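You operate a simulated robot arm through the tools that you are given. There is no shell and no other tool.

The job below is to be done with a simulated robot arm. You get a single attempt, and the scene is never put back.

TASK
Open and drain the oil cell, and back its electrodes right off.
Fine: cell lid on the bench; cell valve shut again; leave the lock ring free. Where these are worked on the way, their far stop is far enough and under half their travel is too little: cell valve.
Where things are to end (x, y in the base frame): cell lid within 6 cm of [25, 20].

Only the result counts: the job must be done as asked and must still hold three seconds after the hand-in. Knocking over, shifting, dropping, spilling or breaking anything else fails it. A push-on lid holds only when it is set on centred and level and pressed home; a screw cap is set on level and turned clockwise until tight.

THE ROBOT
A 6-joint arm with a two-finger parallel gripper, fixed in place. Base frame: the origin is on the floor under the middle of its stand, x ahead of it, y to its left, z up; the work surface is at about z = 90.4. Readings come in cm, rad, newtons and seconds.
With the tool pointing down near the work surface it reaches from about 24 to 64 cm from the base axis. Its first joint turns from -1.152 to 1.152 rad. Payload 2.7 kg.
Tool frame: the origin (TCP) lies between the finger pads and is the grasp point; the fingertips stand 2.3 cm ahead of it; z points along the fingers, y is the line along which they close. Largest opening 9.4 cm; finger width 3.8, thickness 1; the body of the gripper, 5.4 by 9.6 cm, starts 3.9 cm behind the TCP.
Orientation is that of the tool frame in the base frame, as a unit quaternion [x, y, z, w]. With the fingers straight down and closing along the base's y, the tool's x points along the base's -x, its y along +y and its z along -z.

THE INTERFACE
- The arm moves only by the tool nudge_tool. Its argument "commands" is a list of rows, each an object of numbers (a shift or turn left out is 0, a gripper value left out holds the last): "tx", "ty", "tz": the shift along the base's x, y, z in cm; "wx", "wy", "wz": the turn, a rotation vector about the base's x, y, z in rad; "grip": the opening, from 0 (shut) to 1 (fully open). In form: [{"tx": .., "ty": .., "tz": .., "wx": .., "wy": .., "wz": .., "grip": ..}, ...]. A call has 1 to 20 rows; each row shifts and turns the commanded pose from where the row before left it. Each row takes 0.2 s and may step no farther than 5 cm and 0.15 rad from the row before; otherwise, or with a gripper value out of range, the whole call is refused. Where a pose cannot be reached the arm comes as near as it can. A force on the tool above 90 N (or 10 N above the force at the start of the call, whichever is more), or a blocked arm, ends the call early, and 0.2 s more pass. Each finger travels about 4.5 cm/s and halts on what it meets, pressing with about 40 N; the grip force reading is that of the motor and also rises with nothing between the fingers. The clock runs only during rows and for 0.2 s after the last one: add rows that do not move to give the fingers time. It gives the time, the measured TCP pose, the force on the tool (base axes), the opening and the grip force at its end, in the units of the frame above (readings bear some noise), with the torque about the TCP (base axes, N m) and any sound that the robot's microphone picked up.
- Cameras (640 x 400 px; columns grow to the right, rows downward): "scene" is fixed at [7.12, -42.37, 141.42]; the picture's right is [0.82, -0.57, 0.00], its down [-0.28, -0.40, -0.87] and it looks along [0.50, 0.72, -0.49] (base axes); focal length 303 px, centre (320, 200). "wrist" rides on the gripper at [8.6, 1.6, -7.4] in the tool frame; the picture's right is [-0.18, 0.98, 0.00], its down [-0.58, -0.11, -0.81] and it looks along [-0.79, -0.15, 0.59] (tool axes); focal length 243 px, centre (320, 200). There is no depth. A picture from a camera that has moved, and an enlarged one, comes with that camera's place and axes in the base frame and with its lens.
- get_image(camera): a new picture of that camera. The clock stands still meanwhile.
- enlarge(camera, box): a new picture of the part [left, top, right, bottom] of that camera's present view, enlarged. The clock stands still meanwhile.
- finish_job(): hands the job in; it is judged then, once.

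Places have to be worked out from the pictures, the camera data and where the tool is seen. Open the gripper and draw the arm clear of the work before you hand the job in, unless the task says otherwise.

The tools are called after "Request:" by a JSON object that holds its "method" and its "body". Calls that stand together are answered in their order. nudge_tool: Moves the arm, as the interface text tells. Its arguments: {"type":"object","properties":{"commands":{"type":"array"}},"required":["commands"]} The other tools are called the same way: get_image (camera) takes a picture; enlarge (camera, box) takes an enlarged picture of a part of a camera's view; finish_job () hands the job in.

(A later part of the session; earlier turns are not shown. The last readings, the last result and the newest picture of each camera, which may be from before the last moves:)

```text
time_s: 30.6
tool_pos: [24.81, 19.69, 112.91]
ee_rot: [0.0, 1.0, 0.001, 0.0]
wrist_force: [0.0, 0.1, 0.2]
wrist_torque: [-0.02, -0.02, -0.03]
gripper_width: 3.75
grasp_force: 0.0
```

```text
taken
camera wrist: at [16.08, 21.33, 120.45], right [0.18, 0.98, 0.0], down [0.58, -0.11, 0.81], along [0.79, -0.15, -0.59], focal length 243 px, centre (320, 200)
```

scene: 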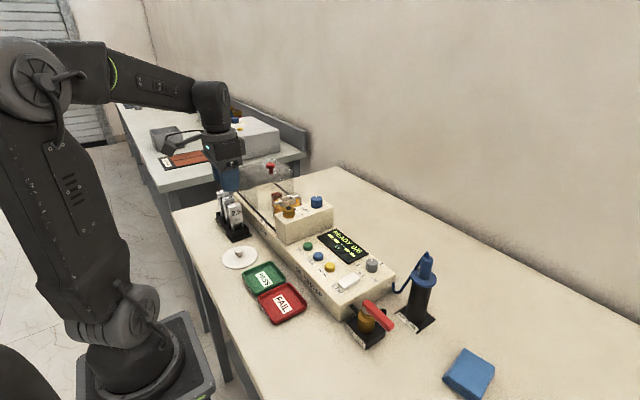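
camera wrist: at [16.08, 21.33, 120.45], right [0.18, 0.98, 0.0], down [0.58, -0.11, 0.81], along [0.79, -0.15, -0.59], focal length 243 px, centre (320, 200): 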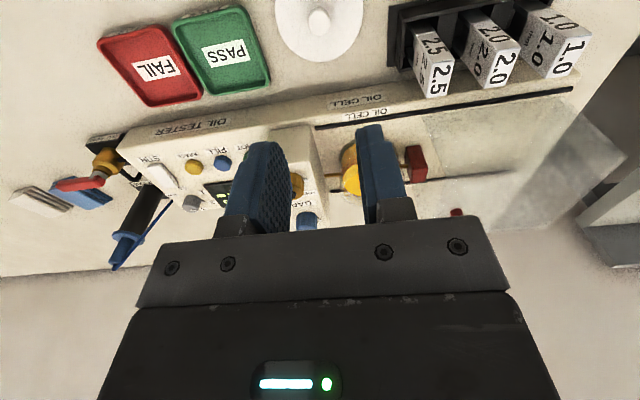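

The lid rests at about (25, 19.7). Next I rotate the gripper by -90° so the fingers close along x, and move above the cell to view the knobs from the +y side.

Request:
{"method": "nudge_tool", "body": {"commands": [{"tz": 3, "wz": -0.1428}, {"tx": 1.3, "ty": 0.2, "wz": -0.1428}, {"tx": 1.3, "ty": 0.2, "wz": -0.1428}, {"tx": 1.3, "ty": 0.2, "wz": -0.1428}, {"tx": 1.3, "ty": 0.2, "wz": -0.1428}, {"tx": 1.3, "ty": 0.2, "wz": -0.1428}, {"tx": 1.3, "ty": 0.2, "wz": -0.1428}, {"tx": 1.3, "ty": 0.2, "wz": -0.1428}, {"tx": 1.3, "ty": 0.2, "wz": -0.1428}, {"tx": 1.3, "ty": 0.2, "wz": -0.1428}, {"tx": 1.3, "ty": 0.2, "wz": -0.1428}, {}]}}

Request:
{"method": "get_image", "body": {"camera": "wrist"}}

Request:
{"method": "get_image", "body": {"camera": "scene"}}

```text
time_s: 33.2
tool_pos: [38.0, 21.66, 116.21]
ee_rot: [0.708, 0.707, -0.001, 0.001]
wrist_force: [-0.6, 0.3, 0.7]
wrist_torque: [0.0, 0.02, 0.01]
gripper_width: 3.79
grasp_force: 0.0
```

```text
taken
camera wrist: at [39.58, 30.3, 123.71], right [0.98, -0.19, 0.0], down [-0.11, -0.58, 0.81], along [-0.15, -0.79, -0.59], focal length 243 px, centre (320, 200)
```

wrist: 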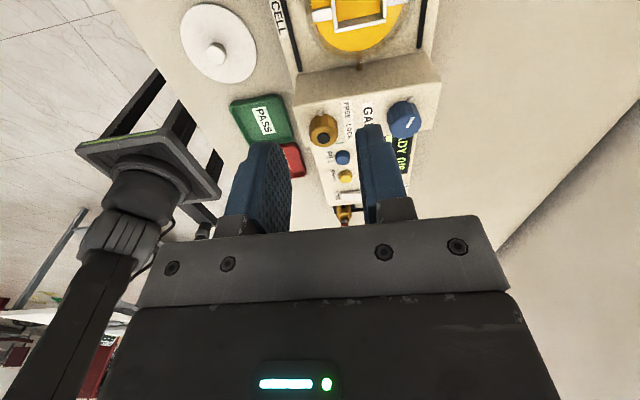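

```text
taken
```

scene: 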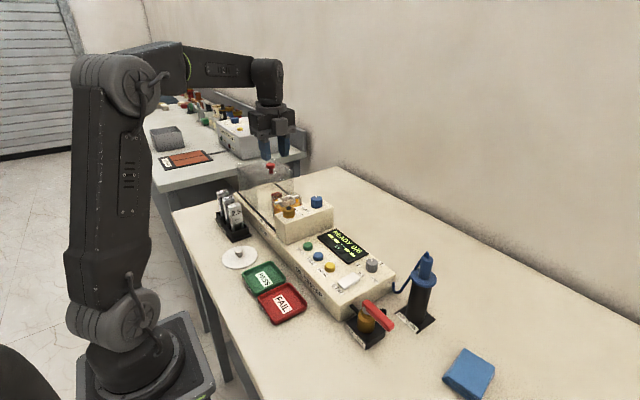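

Request:
{"method": "enlarge", "body": {"camera": "wrist", "box": [290, 70, 450, 170]}}

Request:
{"method": "enlarge", "body": {"camera": "wrist", "box": [290, 90, 354, 130]}}

Request:
{"method": "enlarge", "body": {"camera": "wrist", "box": [280, 0, 440, 80]}}

```text
4.00 times, centred on (370, 120) of wrist
camera zoom: at [39.58, 30.3, 123.71], right [0.98, -0.19, 0.0], down [-0.11, -0.58, 0.81], along [-0.15, -0.79, -0.59], focal length 970 px, centre (120, 520)
```

zoom: 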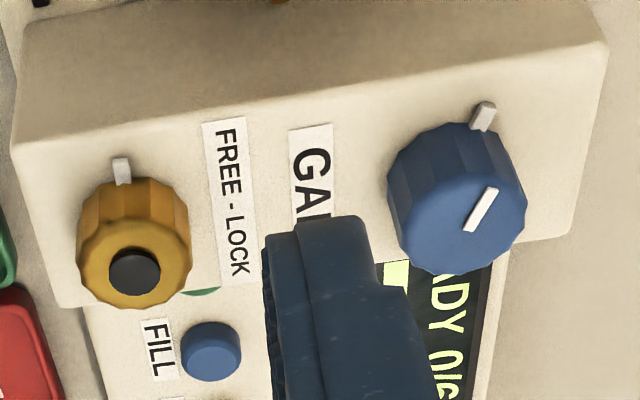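

```text
10.00 times, centred on (322, 110) of wrist
camera zoom: at [39.58, 30.3, 123.71], right [0.98, -0.19, 0.0], down [-0.11, -0.58, 0.81], along [-0.15, -0.79, -0.59], focal length 2426 px, centre (300, 1100)
```

zoom: 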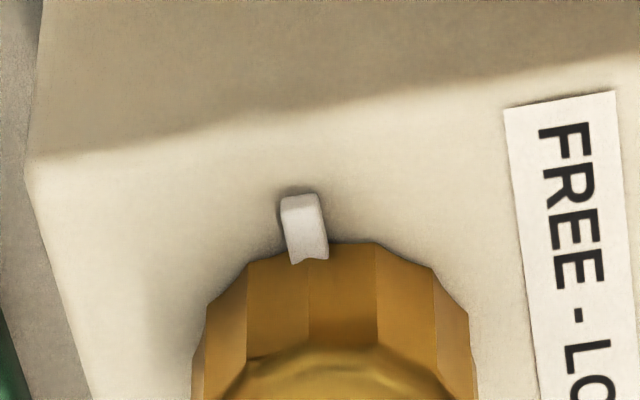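

```text
4.00 times, centred on (360, 40) of wrist
camera zoom: at [39.58, 30.3, 123.71], right [0.98, -0.19, 0.0], down [-0.11, -0.58, 0.81], along [-0.15, -0.79, -0.59], focal length 970 px, centre (160, 840)
```

zoom: 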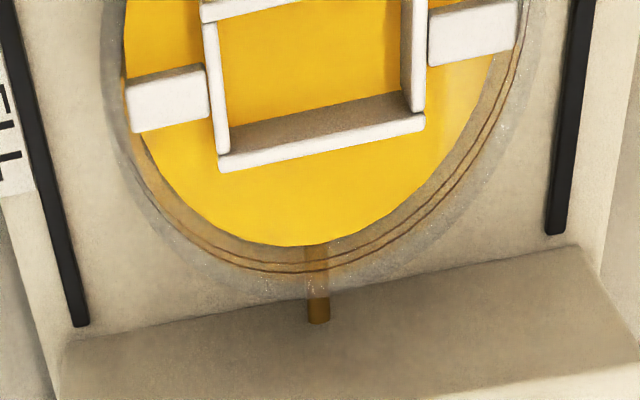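

The lock's stub tab points +y. The GAP stub and white pointer both lie about 23° clockwise of +y. The lock centre is at about (36.9, 14.0), so I position above it with the fingers closing along x.

Request:
{"method": "nudge_tool", "body": {"commands": [{"ty": -4, "tx": -0.5, "grip": 0.5}, {"ty": -3.66, "tx": -0.6}, {"tz": -4}, {"tz": -3}, {}]}}

Request:
{"method": "get_image", "body": {"camera": "wrist"}}

Request:
{"method": "enlarge", "body": {"camera": "scene", "box": [240, 150, 352, 220]}}

```text
time_s: 34.4
tool_pos: [37.04, 14.05, 109.18]
ee_rot: [0.706, 0.708, 0.0, 0.0]
wrist_force: [0.2, 0.3, 0.0]
wrist_torque: [-0.02, 0.02, -0.01]
gripper_width: 4.69
grasp_force: 0.0
```

```text
taken
camera wrist: at [38.51, 22.66, 116.73], right [0.98, -0.18, 0.0], down [-0.11, -0.58, 0.81], along [-0.15, -0.79, -0.59], focal length 243 px, centre (320, 200)
```

wrist: 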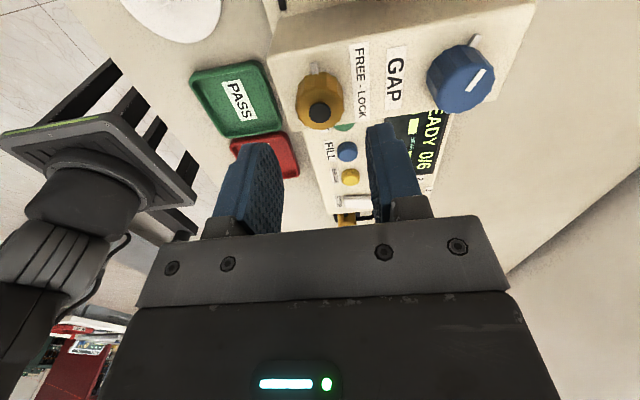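

```text
5.71 times, centred on (296, 185) of scene
camera zoom: at [7.12, -42.37, 141.42], right [0.82, -0.57, 0.0], down [-0.28, -0.4, -0.87], along [0.5, 0.72, -0.49], focal length 1731 px, centre (457, 286)
```

zoom: 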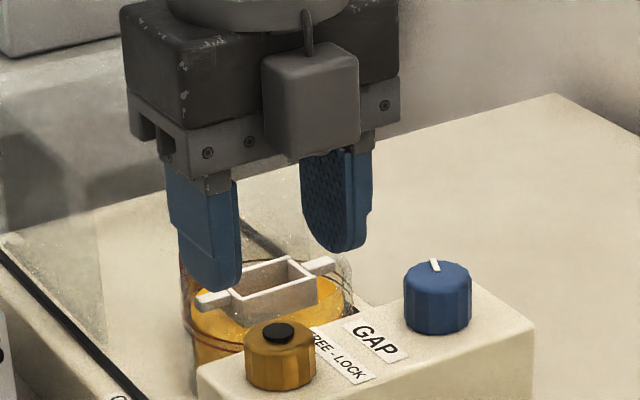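

The lock knob is below the gripper at about (36.9, 14.1). I descend around it and check before gripping.

Request:
{"method": "nudge_tool", "body": {"commands": [{"tz": -2, "tx": -0.1, "ty": 0.05}, {"tz": -1.5}, {"tz": -0.8}, {}]}}

Request:
{"method": "enlarge", "body": {"camera": "scene", "box": [250, 160, 346, 220]}}

Request:
{"method": "get_image", "body": {"camera": "wrist"}}

```text
time_s: 35.4
tool_pos: [36.79, 14.01, 104.9]
ee_rot: [0.707, 0.708, -0.001, 0.0]
wrist_force: [0.2, -0.6, 0.5]
wrist_torque: [0.01, 0.0, 0.0]
gripper_width: 4.68
grasp_force: 0.1
```

```text
6.67 times, centred on (298, 190) of scene
camera zoom: at [7.12, -42.37, 141.42], right [0.82, -0.57, 0.0], down [-0.28, -0.4, -0.87], along [0.5, 0.72, -0.49], focal length 2019 px, centre (467, 267)
```

zoom: 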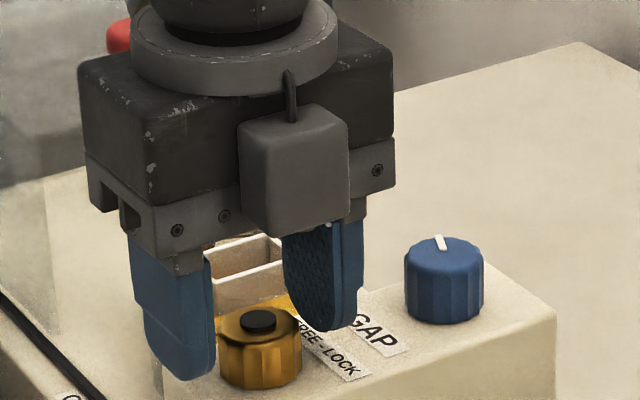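

```text
taken
camera wrist: at [38.28, 22.75, 112.43], right [0.98, -0.18, 0.0], down [-0.11, -0.58, 0.81], along [-0.15, -0.79, -0.59], focal length 243 px, centre (320, 200)
```

wrist: 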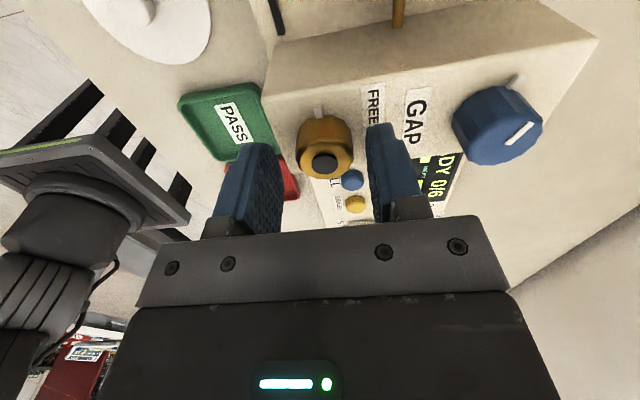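

The fingers straddle the lock knob. I lower 0.5 cm more, close, then apply a small counter-clockwise turn toward FREE while reading the torque.

Request:
{"method": "nudge_tool", "body": {"commands": [{"tz": -0.5}, {}, {"grip": 0.2}, {}, {}, {}]}}

Request:
{"method": "get_image", "body": {"camera": "wrist"}}

```text
time_s: 36.8
tool_pos: [36.82, 14.03, 104.53]
ee_rot: [0.706, 0.708, 0.002, 0.002]
wrist_force: [27.3, -1.1, -3.3]
wrist_torque: [-0.45, -0.45, 0.03]
gripper_width: 2.92
grasp_force: 44.8
```

```text
taken
camera wrist: at [38.43, 22.72, 112.0], right [0.98, -0.18, 0.01], down [-0.11, -0.58, 0.8], along [-0.14, -0.79, -0.59], focal length 243 px, centre (320, 200)
```

wrist: 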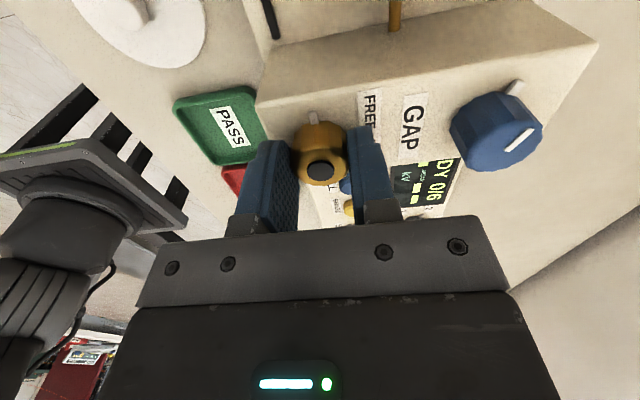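

It's gripped, but a 27 N side load in x means I'm slightly off centre. I nudge +x to relieve it.

Request:
{"method": "nudge_tool", "body": {"commands": [{"tx": 0.1}, {}]}}

```text
time_s: 37.4
tool_pos: [36.97, 14.1, 104.45]
ee_rot: [0.706, 0.708, 0.002, 0.001]
wrist_force: [16.8, -5.0, 4.9]
wrist_torque: [0.16, -0.58, 0.01]
gripper_width: 2.91
grasp_force: 45.2
```

Request:
{"method": "nudge_tool", "body": {"commands": [{"tx": 0.12}, {}]}}

```text
time_s: 38.0
tool_pos: [37.06, 14.19, 104.4]
ee_rot: [0.706, 0.708, -0.001, 0.0]
wrist_force: [4.0, -2.5, 17.8]
wrist_torque: [0.25, 0.03, -0.02]
gripper_width: 2.89
grasp_force: 45.0
```

Now a small counter-clockwise turn (+wz).

Request:
{"method": "nudge_tool", "body": {"commands": [{"wz": 0.05}, {"wz": 0.05}, {}]}}

Request:
{"method": "enlarge", "body": {"camera": "wrist", "box": [260, 70, 420, 170]}}

```text
time_s: 38.8
tool_pos: [37.1, 13.97, 104.37]
ee_rot: [0.67, 0.742, 0.001, 0.001]
wrist_force: [-2.0, 1.3, 25.5]
wrist_torque: [0.01, 0.12, 0.0]
gripper_width: 2.92
grasp_force: 45.5
```

```text
4.00 times, centred on (340, 120) of wrist
camera zoom: at [37.61, 22.84, 111.98], right [1.0, -0.08, 0.0], down [-0.05, -0.59, 0.81], along [-0.07, -0.8, -0.59], focal length 970 px, centre (240, 520)
```

zoom: 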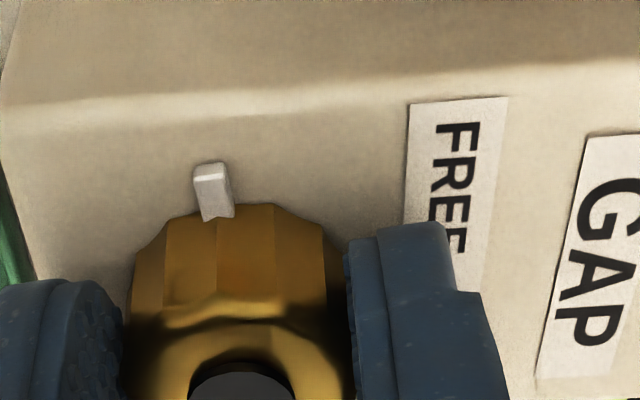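

Almost no torque so far. I turn another 0.2 rad and compare the tab and facets with the block.

Request:
{"method": "nudge_tool", "body": {"commands": [{"wz": 0.07}, {"wz": 0.07}, {"wz": 0.07}, {}]}}

Request:
{"method": "enlarge", "body": {"camera": "wrist", "box": [260, 70, 420, 170]}}

```text
time_s: 39.8
tool_pos: [36.92, 14.09, 104.39]
ee_rot: [0.589, 0.808, 0.001, 0.0]
wrist_force: [-6.2, 2.1, 27.8]
wrist_torque: [0.35, 0.31, 0.0]
gripper_width: 2.89
grasp_force: 44.5
```

```text
4.00 times, centred on (340, 120) of wrist
camera zoom: at [35.74, 22.8, 111.97], right [0.99, 0.13, 0.0], down [0.07, -0.59, 0.81], along [0.1, -0.8, -0.59], focal length 970 px, centre (240, 520)
```

zoom: 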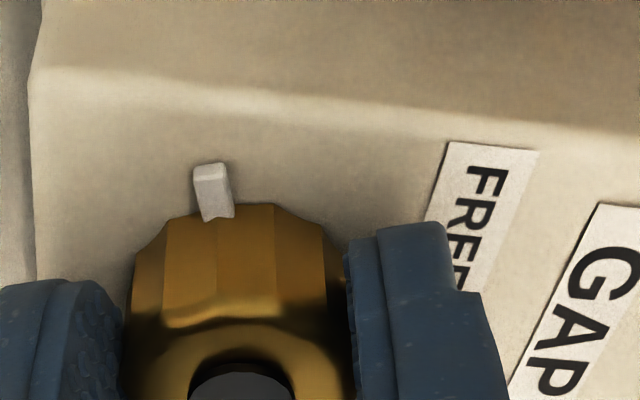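

The tab rotates with the ring, so the ring is turning CCW freely. I lift slightly to relieve the 28 N upward force and continue counter-clockwise.

Request:
{"method": "nudge_tool", "body": {"commands": [{"tz": 0.1}, {"wz": 0.08}, {"wz": 0.08}, {"wz": 0.08}, {"wz": 0.08}, {"wz": 0.08}, {}]}}

Request:
{"method": "enlarge", "body": {"camera": "wrist", "box": [260, 70, 420, 170]}}

```text
time_s: 41.4
tool_pos: [36.9, 14.13, 104.51]
ee_rot: [0.416, 0.909, -0.001, -0.001]
wrist_force: [-4.3, 7.3, 5.8]
wrist_torque: [0.02, 0.07, 0.01]
gripper_width: 2.9
grasp_force: 44.7
```

```text
4.00 times, centred on (340, 120) of wrist
camera zoom: at [32.44, 21.67, 111.96], right [0.86, 0.5, 0.0], down [0.3, -0.51, 0.81], along [0.41, -0.7, -0.59], focal length 970 px, centre (240, 520)
```

zoom: 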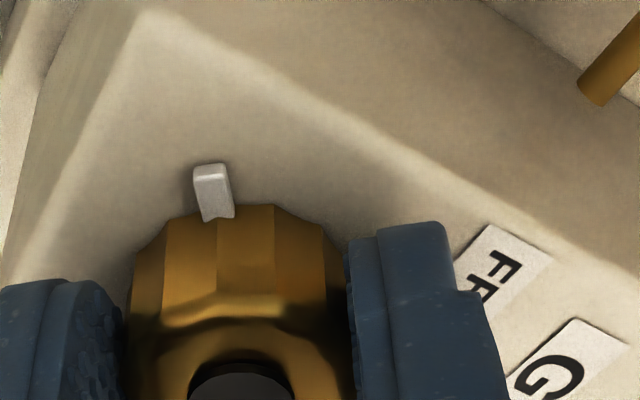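

No resistance yet after 0.71 rad. I continue CCW.

Request:
{"method": "nudge_tool", "body": {"commands": [{"wz": 0.1}, {"wz": 0.1}, {"wz": 0.1}, {"wz": 0.1}, {"wz": 0.1}, {"wz": 0.1}, {}]}}

Request:
{"method": "get_image", "body": {"camera": "wrist"}}

```text
time_s: 43.0
tool_pos: [37.0, 14.0, 104.48]
ee_rot: [0.129, 0.992, -0.001, -0.002]
wrist_force: [-18.0, 1.9, 4.1]
wrist_torque: [0.05, 0.32, 0.02]
gripper_width: 2.91
grasp_force: 45.4
```

```text
taken
camera wrist: at [28.92, 17.82, 111.98], right [0.43, 0.9, 0.0], down [0.54, -0.25, 0.81], along [0.73, -0.35, -0.59], focal length 243 px, centre (320, 200)
```

wrist: 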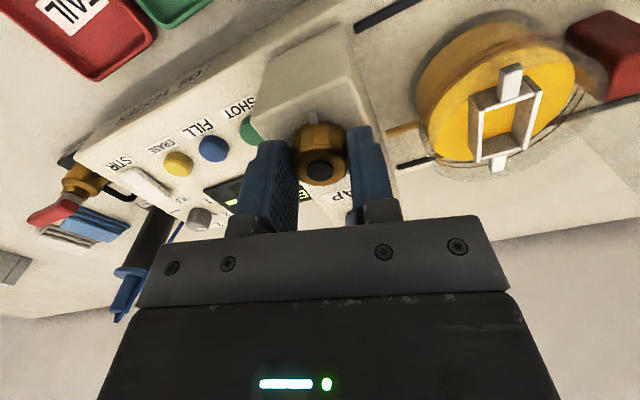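

1.31 rad turned, still free. I correct x by -0.1 and keep turning CCW.

Request:
{"method": "nudge_tool", "body": {"commands": [{"tx": -0.1}, {"wz": 0.1}, {"wz": 0.1}, {"wz": 0.1}, {"wz": 0.1}, {"wz": 0.1}, {}]}}

Request:
{"method": "get_image", "body": {"camera": "wrist"}}

```text
time_s: 44.6
tool_pos: [37.07, 14.05, 104.44]
ee_rot: [-0.119, 0.993, 0.001, 0.002]
wrist_force: [1.6, -0.3, -0.3]
wrist_torque: [0.16, -0.44, -0.56]
gripper_width: 2.92
grasp_force: 44.8
```

```text
taken
camera wrist: at [28.12, 13.52, 112.03], right [-0.06, 1.0, 0.0], down [0.59, 0.03, 0.81], along [0.81, 0.05, -0.59], focal length 243 px, centre (320, 200)
```

wrist: 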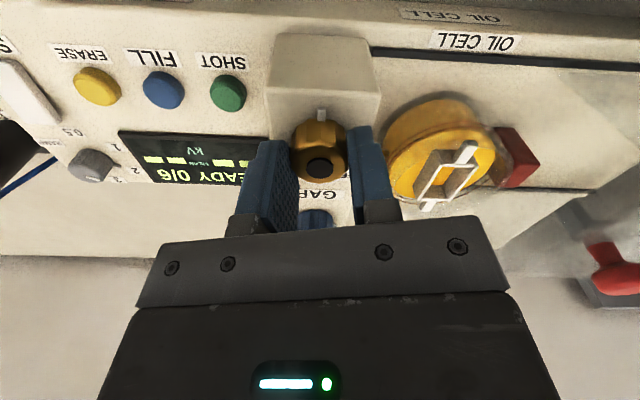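

Torque jumped to -0.56 N·m at about 90° of CCW travel, so the ring is at its CCW stop, presumed FREE. I release, rise, and look at the cell before working the GAP knob.

Request:
{"method": "nudge_tool", "body": {"commands": [{"wz": -0.05}, {"grip": 0.5}, {}, {}, {"tz": 2}, {"tz": 3}, {}]}}

Request:
{"method": "get_image", "body": {"camera": "wrist"}}

Request:
{"method": "enlarge", "body": {"camera": "wrist", "box": [360, 40, 520, 180]}}

Request:
{"method": "enlarge", "body": {"camera": "scene", "box": [240, 170, 352, 240]}}

```text
time_s: 46.2
tool_pos: [36.9, 14.05, 109.36]
ee_rot: [-0.095, 0.995, 0.0, -0.001]
wrist_force: [0.0, 0.0, -0.6]
wrist_torque: [0.01, 0.02, 0.01]
gripper_width: 4.69
grasp_force: 0.0
```

```text
taken
camera wrist: at [27.99, 13.94, 116.93], right [-0.01, 1.0, 0.0], down [0.59, 0.0, 0.81], along [0.81, 0.0, -0.59], focal length 243 px, centre (320, 200)
```

wrist: 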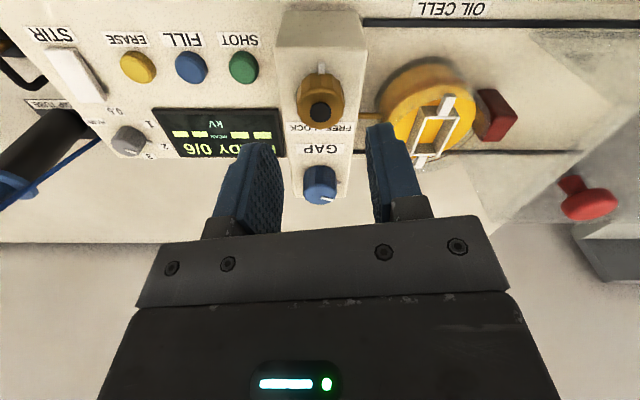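

```text
2.86 times, centred on (440, 110) of wrist
camera zoom: at [27.99, 13.94, 116.93], right [-0.01, 1.0, 0.0], down [0.59, 0.0, 0.81], along [0.81, 0.0, -0.59], focal length 693 px, centre (-23, 457)
```

zoom: 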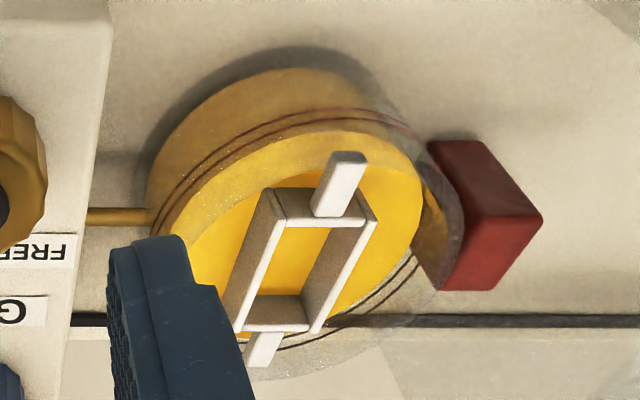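

```text
5.71 times, centred on (296, 205) of scene
camera zoom: at [7.12, -42.37, 141.42], right [0.82, -0.57, 0.0], down [-0.28, -0.4, -0.87], along [0.5, 0.72, -0.49], focal length 1731 px, centre (457, 171)
```

zoom: 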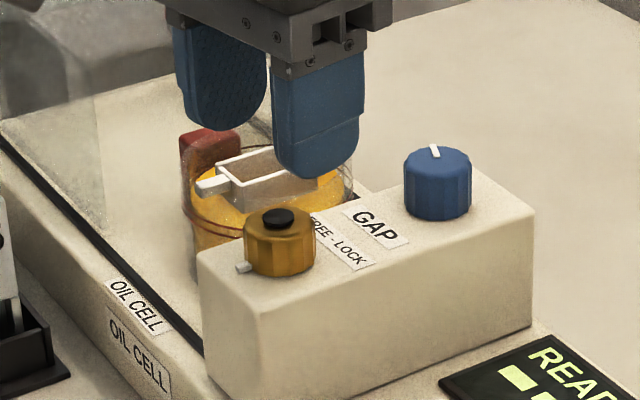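

The lock tab now points to -x, at the CCW stop. Before choosing the GAP direction I'd like to see the electrodes without oil, so I'll drain first. I move to look at the valve.

Request:
{"method": "nudge_tool", "body": {"commands": [{"tz": 3, "wz": -0.1}, {"tz": 2.5, "tx": -2, "ty": -2, "wz": -0.09}, {"tx": -1.5, "ty": -4.5}, {"tx": -1.5, "ty": -4.5}, {"tx": -1.5, "ty": -4.5}, {"ty": -4.8}, {"ty": -4.8}, {"ty": -2.5}, {}]}}

Request:
{"method": "get_image", "body": {"camera": "wrist"}}

Request:
{"method": "get_image", "body": {"camera": "scene"}}

```text
time_s: 48.2
tool_pos: [30.64, -13.74, 114.96]
ee_rot: [0.0, 1.0, -0.001, 0.0]
wrist_force: [0.6, -0.6, 0.3]
wrist_torque: [0.01, -0.01, 0.02]
gripper_width: 4.68
grasp_force: 0.0
```

```text
taken
camera wrist: at [21.78, -12.04, 122.5], right [0.18, 0.98, 0.0], down [0.58, -0.11, 0.81], along [0.79, -0.15, -0.59], focal length 243 px, centre (320, 200)
```

wrist: 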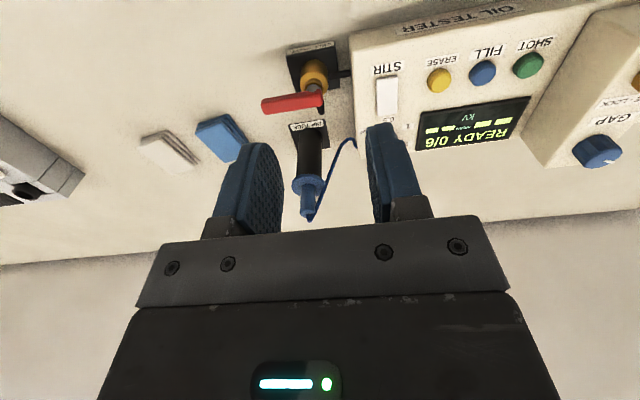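

```text
taken
```

scene: 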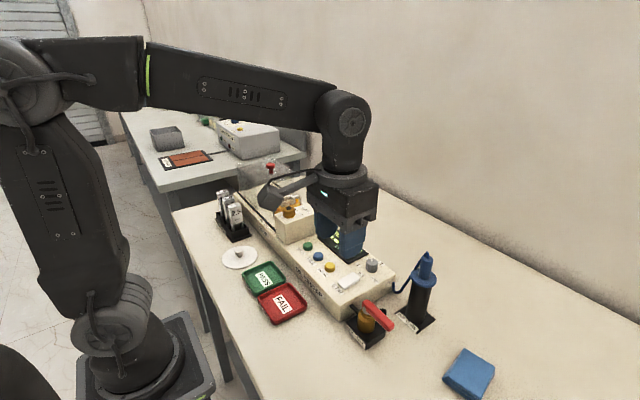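

Request:
{"method": "enlarge", "body": {"camera": "wrist", "box": [250, 30, 378, 110]}}

Request:
{"method": "enlarge", "body": {"camera": "scene", "box": [330, 240, 458, 360]}}

Request:
{"method": "enlarge", "body": {"camera": "wrist", "box": [120, 100, 376, 240]}}

```text
5.00 times, centred on (314, 70) of wrist
camera zoom: at [21.78, -12.04, 122.5], right [0.18, 0.98, 0.0], down [0.58, -0.11, 0.81], along [0.79, -0.15, -0.59], focal length 1213 px, centre (350, 850)
```

zoom: 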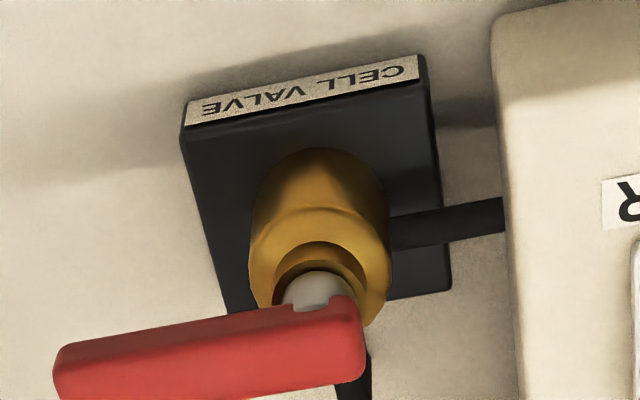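

```text
3.33 times, centred on (394, 300) of scene
camera zoom: at [7.12, -42.37, 141.42], right [0.82, -0.57, 0.0], down [-0.28, -0.4, -0.87], along [0.5, 0.72, -0.49], focal length 1010 px, centre (73, -133)
```

zoom: 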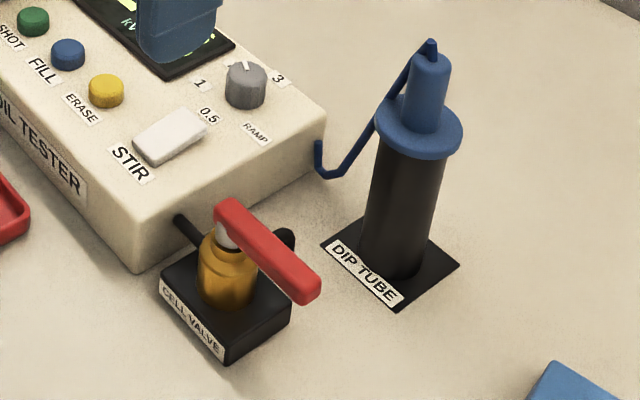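

```text
2.50 times, centred on (248, 170) of wrist
camera zoom: at [21.78, -12.04, 122.5], right [0.18, 0.98, 0.0], down [0.58, -0.11, 0.81], along [0.79, -0.15, -0.59], focal length 606 px, centre (500, 275)
```

zoom: 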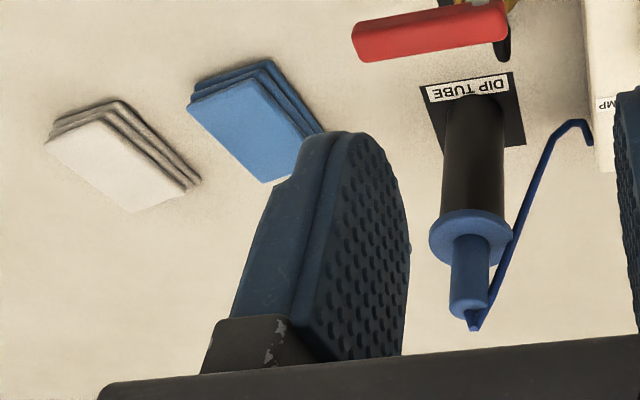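

The handle spans y≈-14.5 to -21.5 at x≈36.1, z 97.5–99, with the pivot near (36.1, -15.5). The dip tube stands at about (47, -18.5). I turn the gripper to -90°, close the fingers and go to the -x side of the handle to test which way it turns.

Request:
{"method": "nudge_tool", "body": {"commands": [{"wz": -0.1428, "grip": 0}, {"wz": -0.1428}, {"wz": -0.1428, "tx": 0.4, "ty": -0.7}, {"wz": -0.1428, "tx": 0.4, "ty": -0.8}, {"wz": -0.1428, "tx": 0.4, "ty": -0.8}, {"wz": -0.1428, "tx": 0.4, "ty": -0.8}, {"wz": -0.1428, "tx": 0.4, "ty": -0.8}, {"wz": -0.1428, "tx": 0.4, "ty": -0.8}, {"wz": -0.1428, "tx": 0.4, "ty": -0.8}, {"wz": -0.1428, "tx": 0.3, "ty": -0.5}, {"wz": -0.1428}, {"tz": -4}, {"tz": -3}, {}]}}

Request:
{"method": "get_image", "body": {"camera": "wrist"}}

Request:
{"method": "enlarge", "body": {"camera": "scene", "box": [300, 200, 460, 360]}}

```text
time_s: 51.2
tool_pos: [33.47, -19.69, 108.12]
ee_rot: [0.707, 0.707, 0.0, 0.0]
wrist_force: [0.4, 0.3, -0.6]
wrist_torque: [-0.01, -0.02, 0.0]
gripper_width: 0.01
grasp_force: 39.7
```

```text
taken
camera wrist: at [34.94, -11.03, 115.69], right [0.98, -0.18, 0.0], down [-0.11, -0.58, 0.81], along [-0.15, -0.79, -0.59], focal length 243 px, centre (320, 200)
```

wrist: 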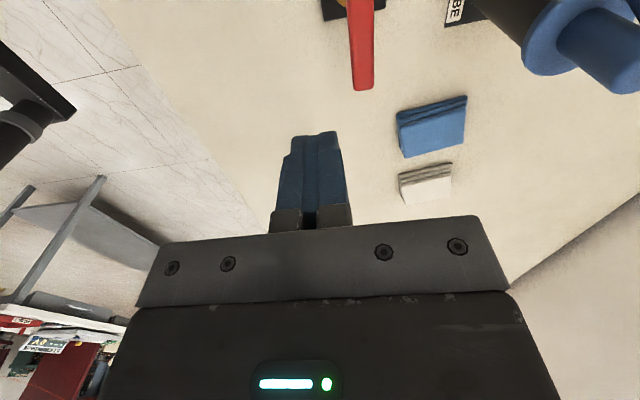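

```text
2.50 times, centred on (380, 280) of scene
camera zoom: at [7.12, -42.37, 141.42], right [0.82, -0.57, 0.0], down [-0.28, -0.4, -0.87], along [0.5, 0.72, -0.49], focal length 757 px, centre (170, 0)
```

zoom: 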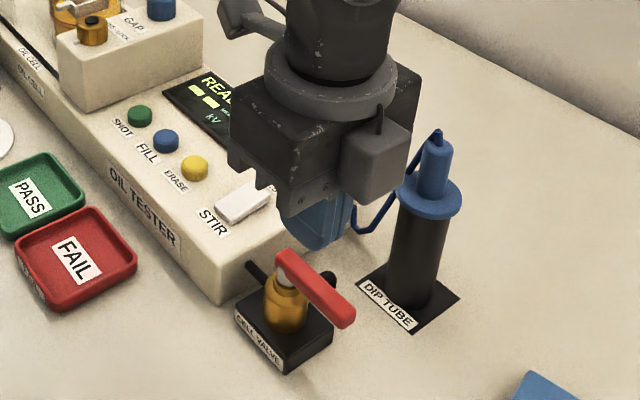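

The handle tip is at about (36.2, -20.7). I lower the closed fingers on the -x side and approach the handle slowly toward +x.

Request:
{"method": "nudge_tool", "body": {"commands": [{"tz": -4, "ty": 0.4}, {"tz": -3}, {"tz": -2}, {}, {"tx": 0.2}, {"tx": 0.2}, {"tx": 0.2}, {}]}}

Request:
{"method": "enlarge", "body": {"camera": "scene", "box": [300, 220, 428, 360]}}

Request:
{"method": "get_image", "body": {"camera": "wrist"}}

```text
time_s: 53.0
tool_pos: [34.03, -19.07, 98.87]
ee_rot: [0.707, 0.707, 0.0, 0.0]
wrist_force: [-0.7, -0.4, -0.2]
wrist_torque: [0.01, -0.03, 0.01]
gripper_width: 0.0
grasp_force: 40.1
```

```text
2.86 times, centred on (364, 290) of scene
camera zoom: at [7.12, -42.37, 141.42], right [0.82, -0.57, 0.0], down [-0.28, -0.4, -0.87], along [0.5, 0.72, -0.49], focal length 865 px, centre (194, -57)
```

zoom: 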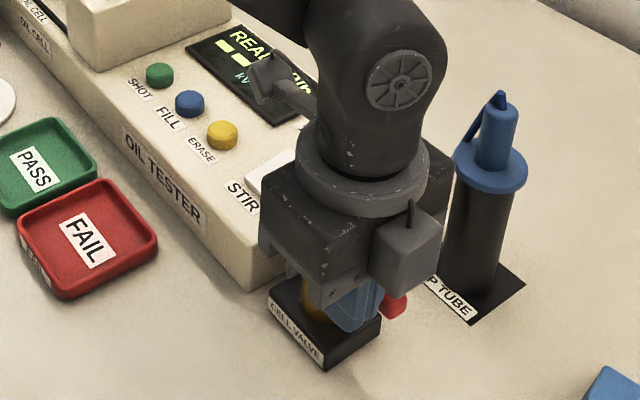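

```text
taken
camera wrist: at [35.67, -10.48, 106.44], right [0.98, -0.18, 0.0], down [-0.11, -0.58, 0.81], along [-0.15, -0.79, -0.59], focal length 243 px, centre (320, 200)
```

wrist: 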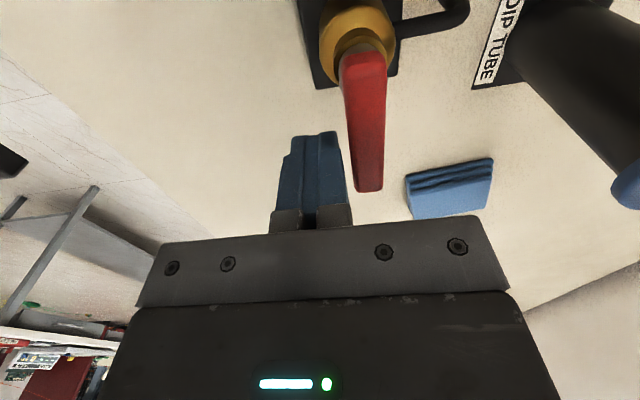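

The fingers are right beside the handle. I push toward +x in small steps and watch the force.

Request:
{"method": "nudge_tool", "body": {"commands": [{"tx": 0.2}, {"tx": 0.2}, {"tx": 0.2}, {"tx": 0.15}, {}]}}

Request:
{"method": "get_image", "body": {"camera": "wrist"}}

```text
time_s: 54.2
tool_pos: [34.87, -19.04, 98.92]
ee_rot: [0.707, 0.707, 0.0, 0.0]
wrist_force: [-6.3, 0.1, 4.6]
wrist_torque: [0.06, 0.01, 0.13]
gripper_width: 0.04
grasp_force: 39.6
```

```text
taken
camera wrist: at [36.32, -10.47, 106.48], right [0.98, -0.18, 0.0], down [-0.11, -0.58, 0.81], along [-0.15, -0.79, -0.59], focal length 243 px, centre (320, 200)
```

wrist: 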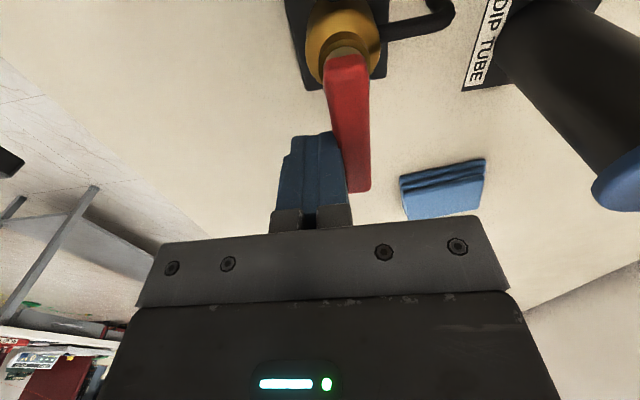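

I'm in contact at 6 N and the handle hasn't visibly turned yet. I push slightly more.

Request:
{"method": "nudge_tool", "body": {"commands": [{"tx": 0.15}, {"tx": 0.15}, {"tx": 0.15}, {}]}}

Request:
{"method": "get_image", "body": {"camera": "wrist"}}

```text
time_s: 55.2
tool_pos: [34.82, -19.19, 98.9]
ee_rot: [0.707, 0.707, -0.003, -0.006]
wrist_force: [-43.4, -4.6, 13.5]
wrist_torque: [0.21, 0.18, 0.74]
gripper_width: 0.01
grasp_force: 40.6
```

```text
taken
camera wrist: at [36.5, -10.51, 106.43], right [0.98, -0.18, -0.01], down [-0.1, -0.58, 0.81], along [-0.16, -0.79, -0.59], focal length 243 px, centre (320, 200)
```

wrist: 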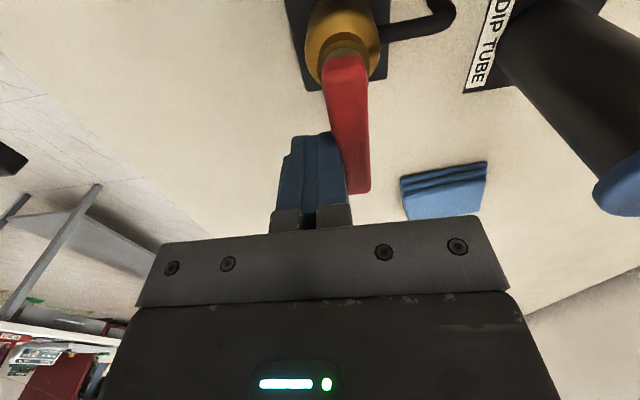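

At 43 N it didn't move, so this is the CCW stop and the valve must open the other way, clockwise with the handle toward -x. I back off and hop over to the +x side of the handle.

Request:
{"method": "nudge_tool", "body": {"commands": [{"tx": -0.4}, {"tx": -0.4}, {"tz": 2.5}, {"tz": 2}, {"tx": 2.3}, {"tx": 2.3}, {}, {"tz": -2.5}, {"tz": -2}, {}]}}

Request:
{"method": "get_image", "body": {"camera": "wrist"}}

Request:
{"method": "enlarge", "body": {"camera": "scene", "box": [320, 220, 448, 360]}}

```text
time_s: 57.4
tool_pos: [38.95, -19.05, 98.85]
ee_rot: [0.708, 0.707, 0.0, 0.0]
wrist_force: [-1.3, -0.5, 0.2]
wrist_torque: [-0.03, 0.01, -0.01]
gripper_width: 0.0
grasp_force: 39.4
```

```text
taken
camera wrist: at [40.54, -10.44, 106.36], right [0.98, -0.18, 0.0], down [-0.11, -0.58, 0.81], along [-0.15, -0.79, -0.59], focal length 243 px, centre (320, 200)
```

wrist: 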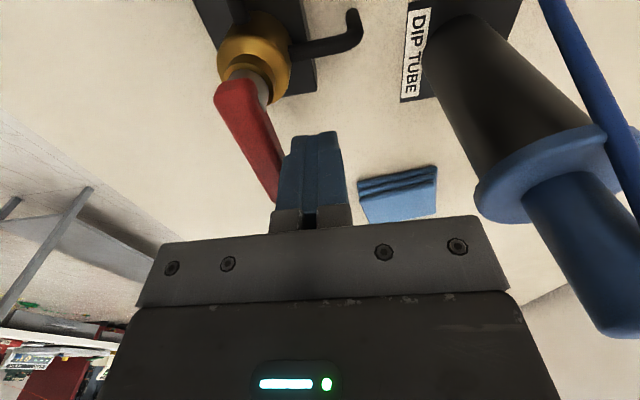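

```text
2.86 times, centred on (384, 290) of scene
camera zoom: at [7.12, -42.37, 141.42], right [0.82, -0.57, 0.0], down [-0.28, -0.4, -0.87], along [0.5, 0.72, -0.49], focal length 865 px, centre (137, -57)
```

zoom: 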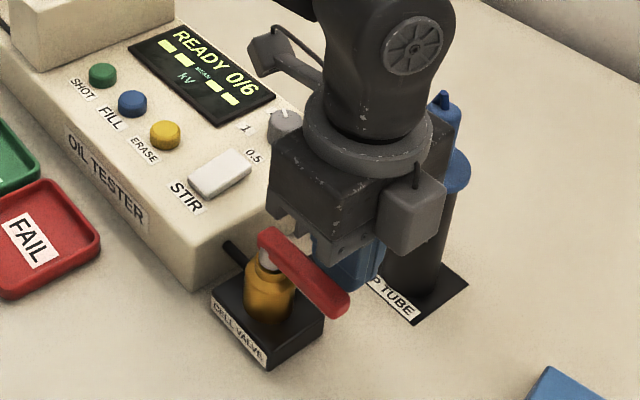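

I'm now on the +x side of the handle. I push toward -x gently to confirm that it turns.

Request:
{"method": "nudge_tool", "body": {"commands": [{"tx": -0.3}, {"tx": -0.3}, {"tx": -0.3}, {"tx": -0.3, "ty": -0.1}, {"tx": -0.3, "ty": -0.1}, {}]}}

Request:
{"method": "get_image", "body": {"camera": "wrist"}}

```text
time_s: 58.8
tool_pos: [37.64, -19.28, 98.86]
ee_rot: [0.707, 0.707, 0.0, -0.001]
wrist_force: [2.8, 0.2, 0.4]
wrist_torque: [0.01, -0.05, -0.04]
gripper_width: 0.0
grasp_force: 40.1
```

```text
taken
camera wrist: at [39.14, -10.65, 106.43], right [0.98, -0.18, 0.0], down [-0.11, -0.58, 0.81], along [-0.15, -0.79, -0.59], focal length 243 px, centre (320, 200)
```

wrist: 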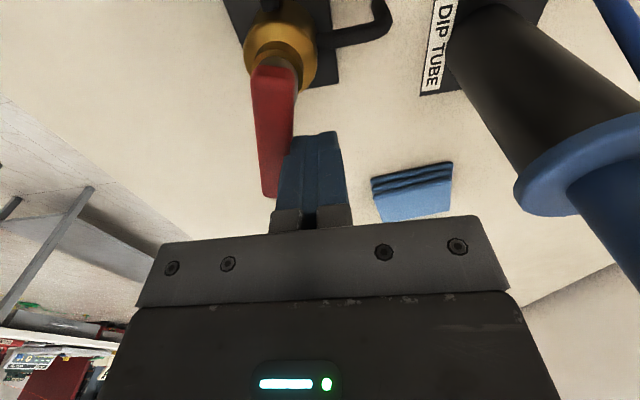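

The handle turns easily at under 3 N. I follow the arc clockwise.

Request:
{"method": "nudge_tool", "body": {"commands": [{"tx": -0.45, "ty": -0.4}, {"tx": -0.48, "ty": -0.25}, {"tx": -0.5, "ty": -0.05}, {"tx": -0.55}, {"tx": -0.6, "ty": 0.1}, {"tx": -0.57, "ty": 0.2}, {}]}}

Request:
{"method": "get_image", "body": {"camera": "wrist"}}

Request:
{"method": "enlarge", "body": {"camera": "scene", "box": [230, 160, 448, 360]}}

```text
time_s: 60.4
tool_pos: [34.49, -19.76, 98.92]
ee_rot: [0.707, 0.707, -0.001, -0.001]
wrist_force: [-0.4, -0.2, 0.6]
wrist_torque: [0.01, 0.0, 0.02]
gripper_width: 0.01
grasp_force: 39.8
```

```text
taken
camera wrist: at [35.95, -11.12, 106.41], right [0.98, -0.18, 0.0], down [-0.11, -0.58, 0.81], along [-0.15, -0.79, -0.59], focal length 243 px, centre (320, 200)
```

wrist: 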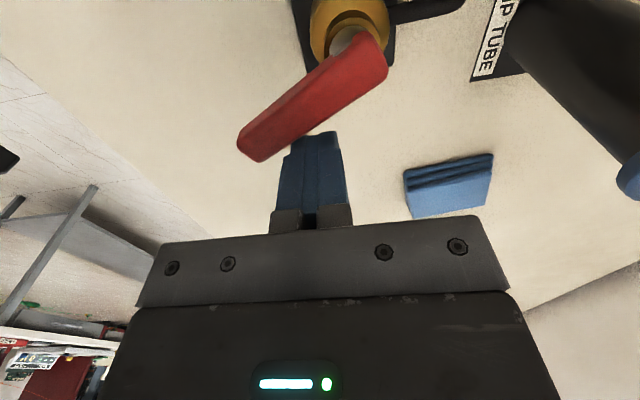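

```text
2.00 times, centred on (339, 260) of scene
camera zoom: at [7.12, -42.37, 141.42], right [0.82, -0.57, 0.0], down [-0.28, -0.4, -0.87], along [0.5, 0.72, -0.49], focal length 606 px, centre (282, 80)
```

zoom: 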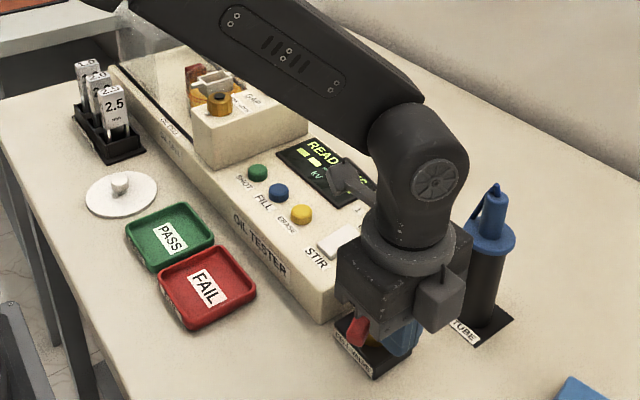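

The handle is about 55–60° open. I continue toward the far stop.

Request:
{"method": "nudge_tool", "body": {"commands": [{"tx": -0.5, "ty": 0.4}, {"tx": -0.5, "ty": 0.45}, {"tx": -0.47, "ty": 0.53}, {"tx": -0.35, "ty": 0.5}, {"ty": 0.3}, {}]}}

Request:
{"method": "get_image", "body": {"camera": "wrist"}}

```text
time_s: 61.8
tool_pos: [32.69, -18.05, 98.86]
ee_rot: [0.706, 0.708, -0.001, 0.006]
wrist_force: [7.2, -52.0, -7.0]
wrist_torque: [-0.55, -0.13, -0.26]
gripper_width: 0.0
grasp_force: 40.4
```

```text
taken
camera wrist: at [34.22, -9.35, 106.45], right [0.98, -0.18, 0.01], down [-0.11, -0.57, 0.81], along [-0.14, -0.8, -0.58], focal length 243 px, centre (320, 200)
```

wrist: 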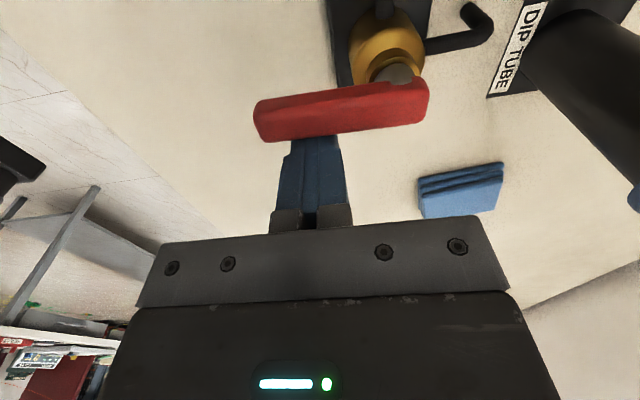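

The -52 N in y shows it's at the far stop, with the handle along -x. I back off slightly and look at the cell for draining.

Request:
{"method": "nudge_tool", "body": {"commands": [{"ty": -0.4}, {"ty": -0.4}, {}, {}]}}

Request:
{"method": "enlarge", "body": {"camera": "scene", "box": [240, 170, 352, 240]}}

Request:
{"method": "get_image", "body": {"camera": "scene"}}

```text
time_s: 62.8
tool_pos: [32.63, -18.15, 98.93]
ee_rot: [0.707, 0.707, 0.0, -0.002]
wrist_force: [0.6, -0.6, 1.3]
wrist_torque: [-0.02, 0.0, 0.01]
gripper_width: 0.0
grasp_force: 40.4
```

```text
5.71 times, centred on (296, 205) of scene
camera zoom: at [7.12, -42.37, 141.42], right [0.82, -0.57, 0.0], down [-0.28, -0.4, -0.87], along [0.5, 0.72, -0.49], focal length 1731 px, centre (457, 171)
```

zoom: 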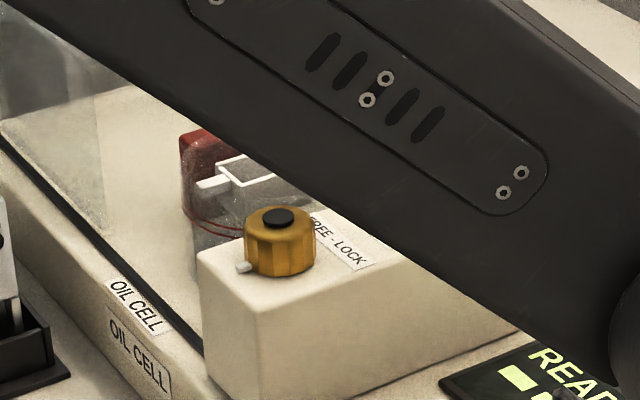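

```text
taken
```

scene: 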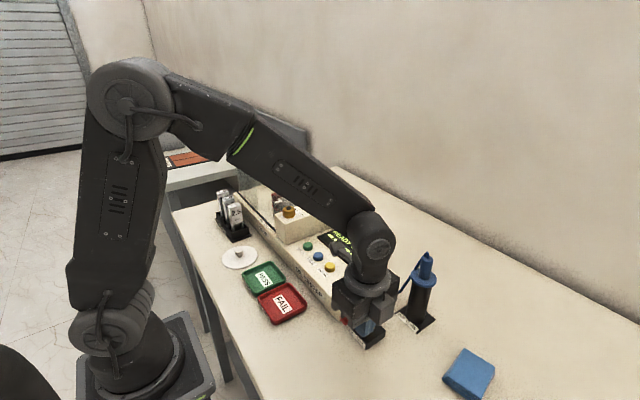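

The oil has gone from the glass cell. I leave the valve open for now, rise, and travel back to view the inside of the cell and the electrodes.

Request:
{"method": "nudge_tool", "body": {"commands": [{"tz": 2}, {"tz": 4.5}, {"tz": 4.5}, {"tz": 4.5}, {"tz": 2, "ty": 4}, {"ty": 4.5, "tx": 0.5}, {"ty": 4.5, "tx": 0.5}, {"ty": 4.5, "tx": 0.8}, {"ty": 4.5, "tx": 0.8}, {"ty": 4.5, "tx": 0.8}, {"ty": 4.5, "tx": 0.8}, {"ty": 4.5, "tx": 0.8}, {"ty": 4, "tx": 0.5}, {}]}}

Request:
{"method": "get_image", "body": {"camera": "wrist"}}

Request:
{"method": "get_image", "body": {"camera": "scene"}}

```text
time_s: 65.8
tool_pos: [38.31, 21.23, 116.56]
ee_rot: [0.707, 0.707, 0.0, 0.0]
wrist_force: [0.8, -0.1, 0.8]
wrist_torque: [0.0, -0.03, 0.03]
gripper_width: 0.0
grasp_force: 40.2
```

```text
taken
camera wrist: at [39.76, 29.86, 124.02], right [0.98, -0.18, 0.0], down [-0.11, -0.58, 0.81], along [-0.15, -0.79, -0.59], focal length 243 px, centre (320, 200)
```

wrist: 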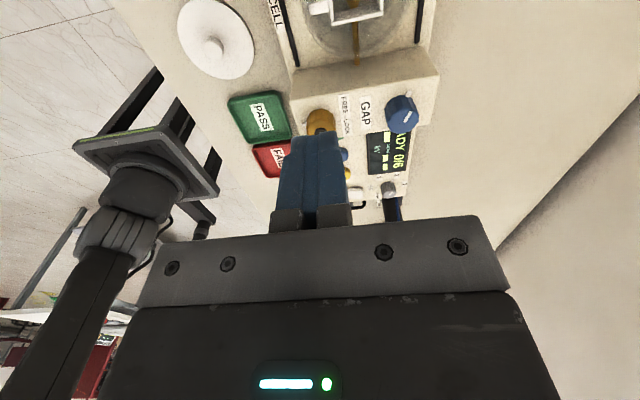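

```text
taken
```

scene: 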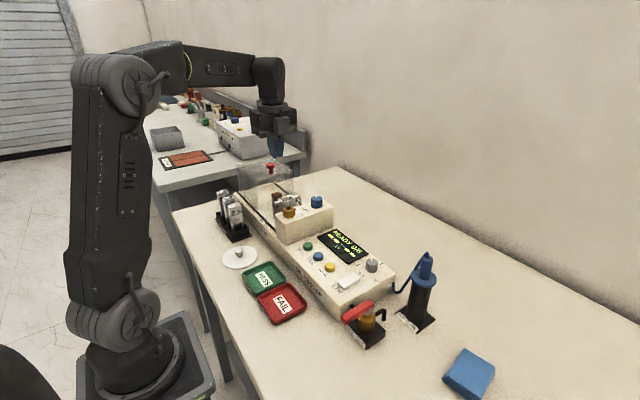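

Request:
{"method": "enlarge", "body": {"camera": "wrist", "box": [280, 0, 440, 80]}}

Request:
{"method": "enlarge", "body": {"camera": "scene", "box": [255, 175, 335, 225]}}

```text
4.00 times, centred on (360, 40) of wrist
camera zoom: at [39.76, 29.86, 124.02], right [0.98, -0.18, 0.0], down [-0.11, -0.58, 0.81], along [-0.15, -0.79, -0.59], focal length 970 px, centre (160, 840)
```

zoom: 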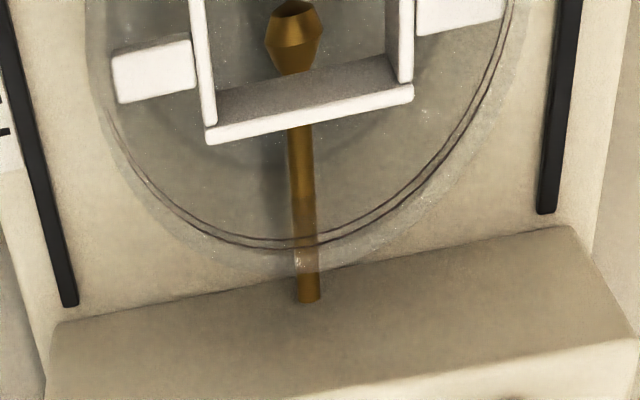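

```text
8.00 times, centred on (295, 200) of scene
camera zoom: at [7.12, -42.37, 141.42], right [0.82, -0.57, 0.0], down [-0.28, -0.4, -0.87], along [0.5, 0.72, -0.49], focal length 2423 px, centre (520, 200)
```

zoom: 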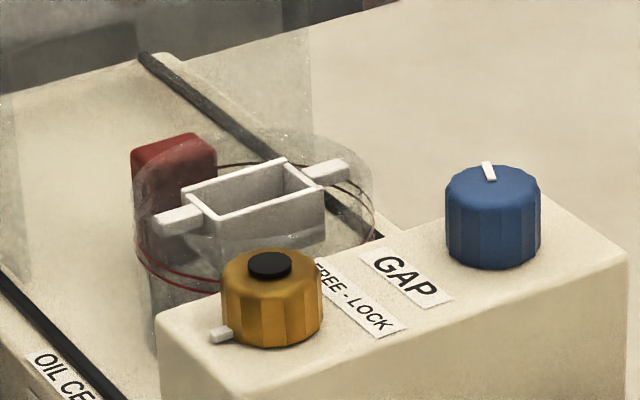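

The oil is gone and I can see the brass electrode rod. I move +y to get a view of both electrode tips and the gap.

Request:
{"method": "nudge_tool", "body": {"commands": [{"ty": 4, "tx": 1}, {"ty": 4, "tx": 1, "tz": 1}, {}]}}

Request:
{"method": "get_image", "body": {"camera": "wrist"}}

Request:
{"method": "enlarge", "body": {"camera": "wrist", "box": [270, 20, 398, 100]}}

```text
time_s: 66.6
tool_pos: [40.09, 29.05, 117.38]
ee_rot: [0.707, 0.707, 0.0, 0.0]
wrist_force: [0.4, 0.0, -0.2]
wrist_torque: [0.0, 0.0, -0.03]
gripper_width: 0.0
grasp_force: 39.7
```

```text
taken
camera wrist: at [41.65, 37.62, 124.95], right [0.98, -0.18, 0.0], down [-0.11, -0.58, 0.81], along [-0.15, -0.79, -0.59], focal length 243 px, centre (320, 200)
```

wrist: 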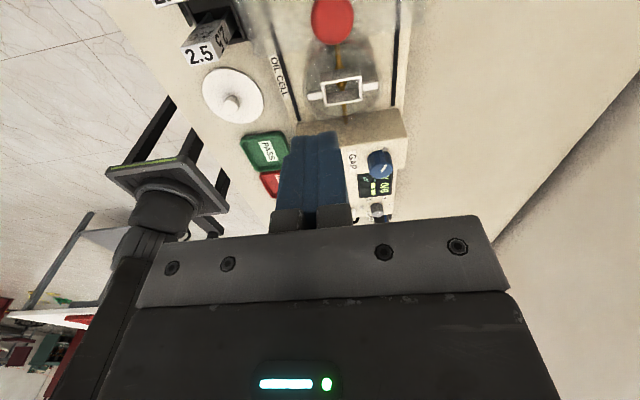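

```text
5.00 times, centred on (334, 60) of wrist
camera zoom: at [41.65, 37.62, 124.95], right [0.98, -0.18, 0.0], down [-0.11, -0.58, 0.81], along [-0.15, -0.79, -0.59], focal length 1213 px, centre (250, 900)
```

zoom: 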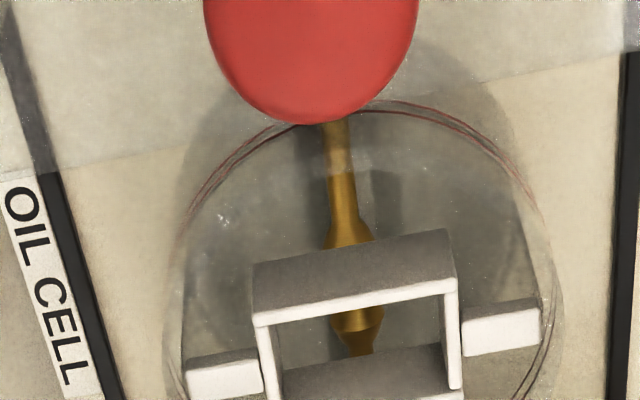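

Request:
{"method": "nudge_tool", "body": {"commands": [{"ty": -4, "tz": -1}, {}]}}

Request:
{"method": "enlarge", "body": {"camera": "wrist", "box": [270, 0, 398, 80]}}

```text
time_s: 67.2
tool_pos: [40.25, 24.83, 116.38]
ee_rot: [0.707, 0.707, -0.001, 0.0]
wrist_force: [0.1, 0.2, 0.4]
wrist_torque: [0.02, -0.02, 0.01]
gripper_width: 0.0
grasp_force: 40.0
```

```text
5.00 times, centred on (334, 40) of wrist
camera zoom: at [41.79, 33.49, 123.96], right [0.98, -0.18, 0.0], down [-0.11, -0.58, 0.81], along [-0.15, -0.79, -0.59], focal length 1213 px, centre (250, 1000)
```

zoom: 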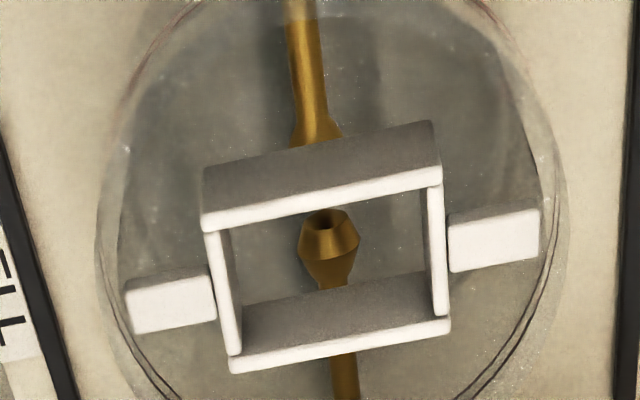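

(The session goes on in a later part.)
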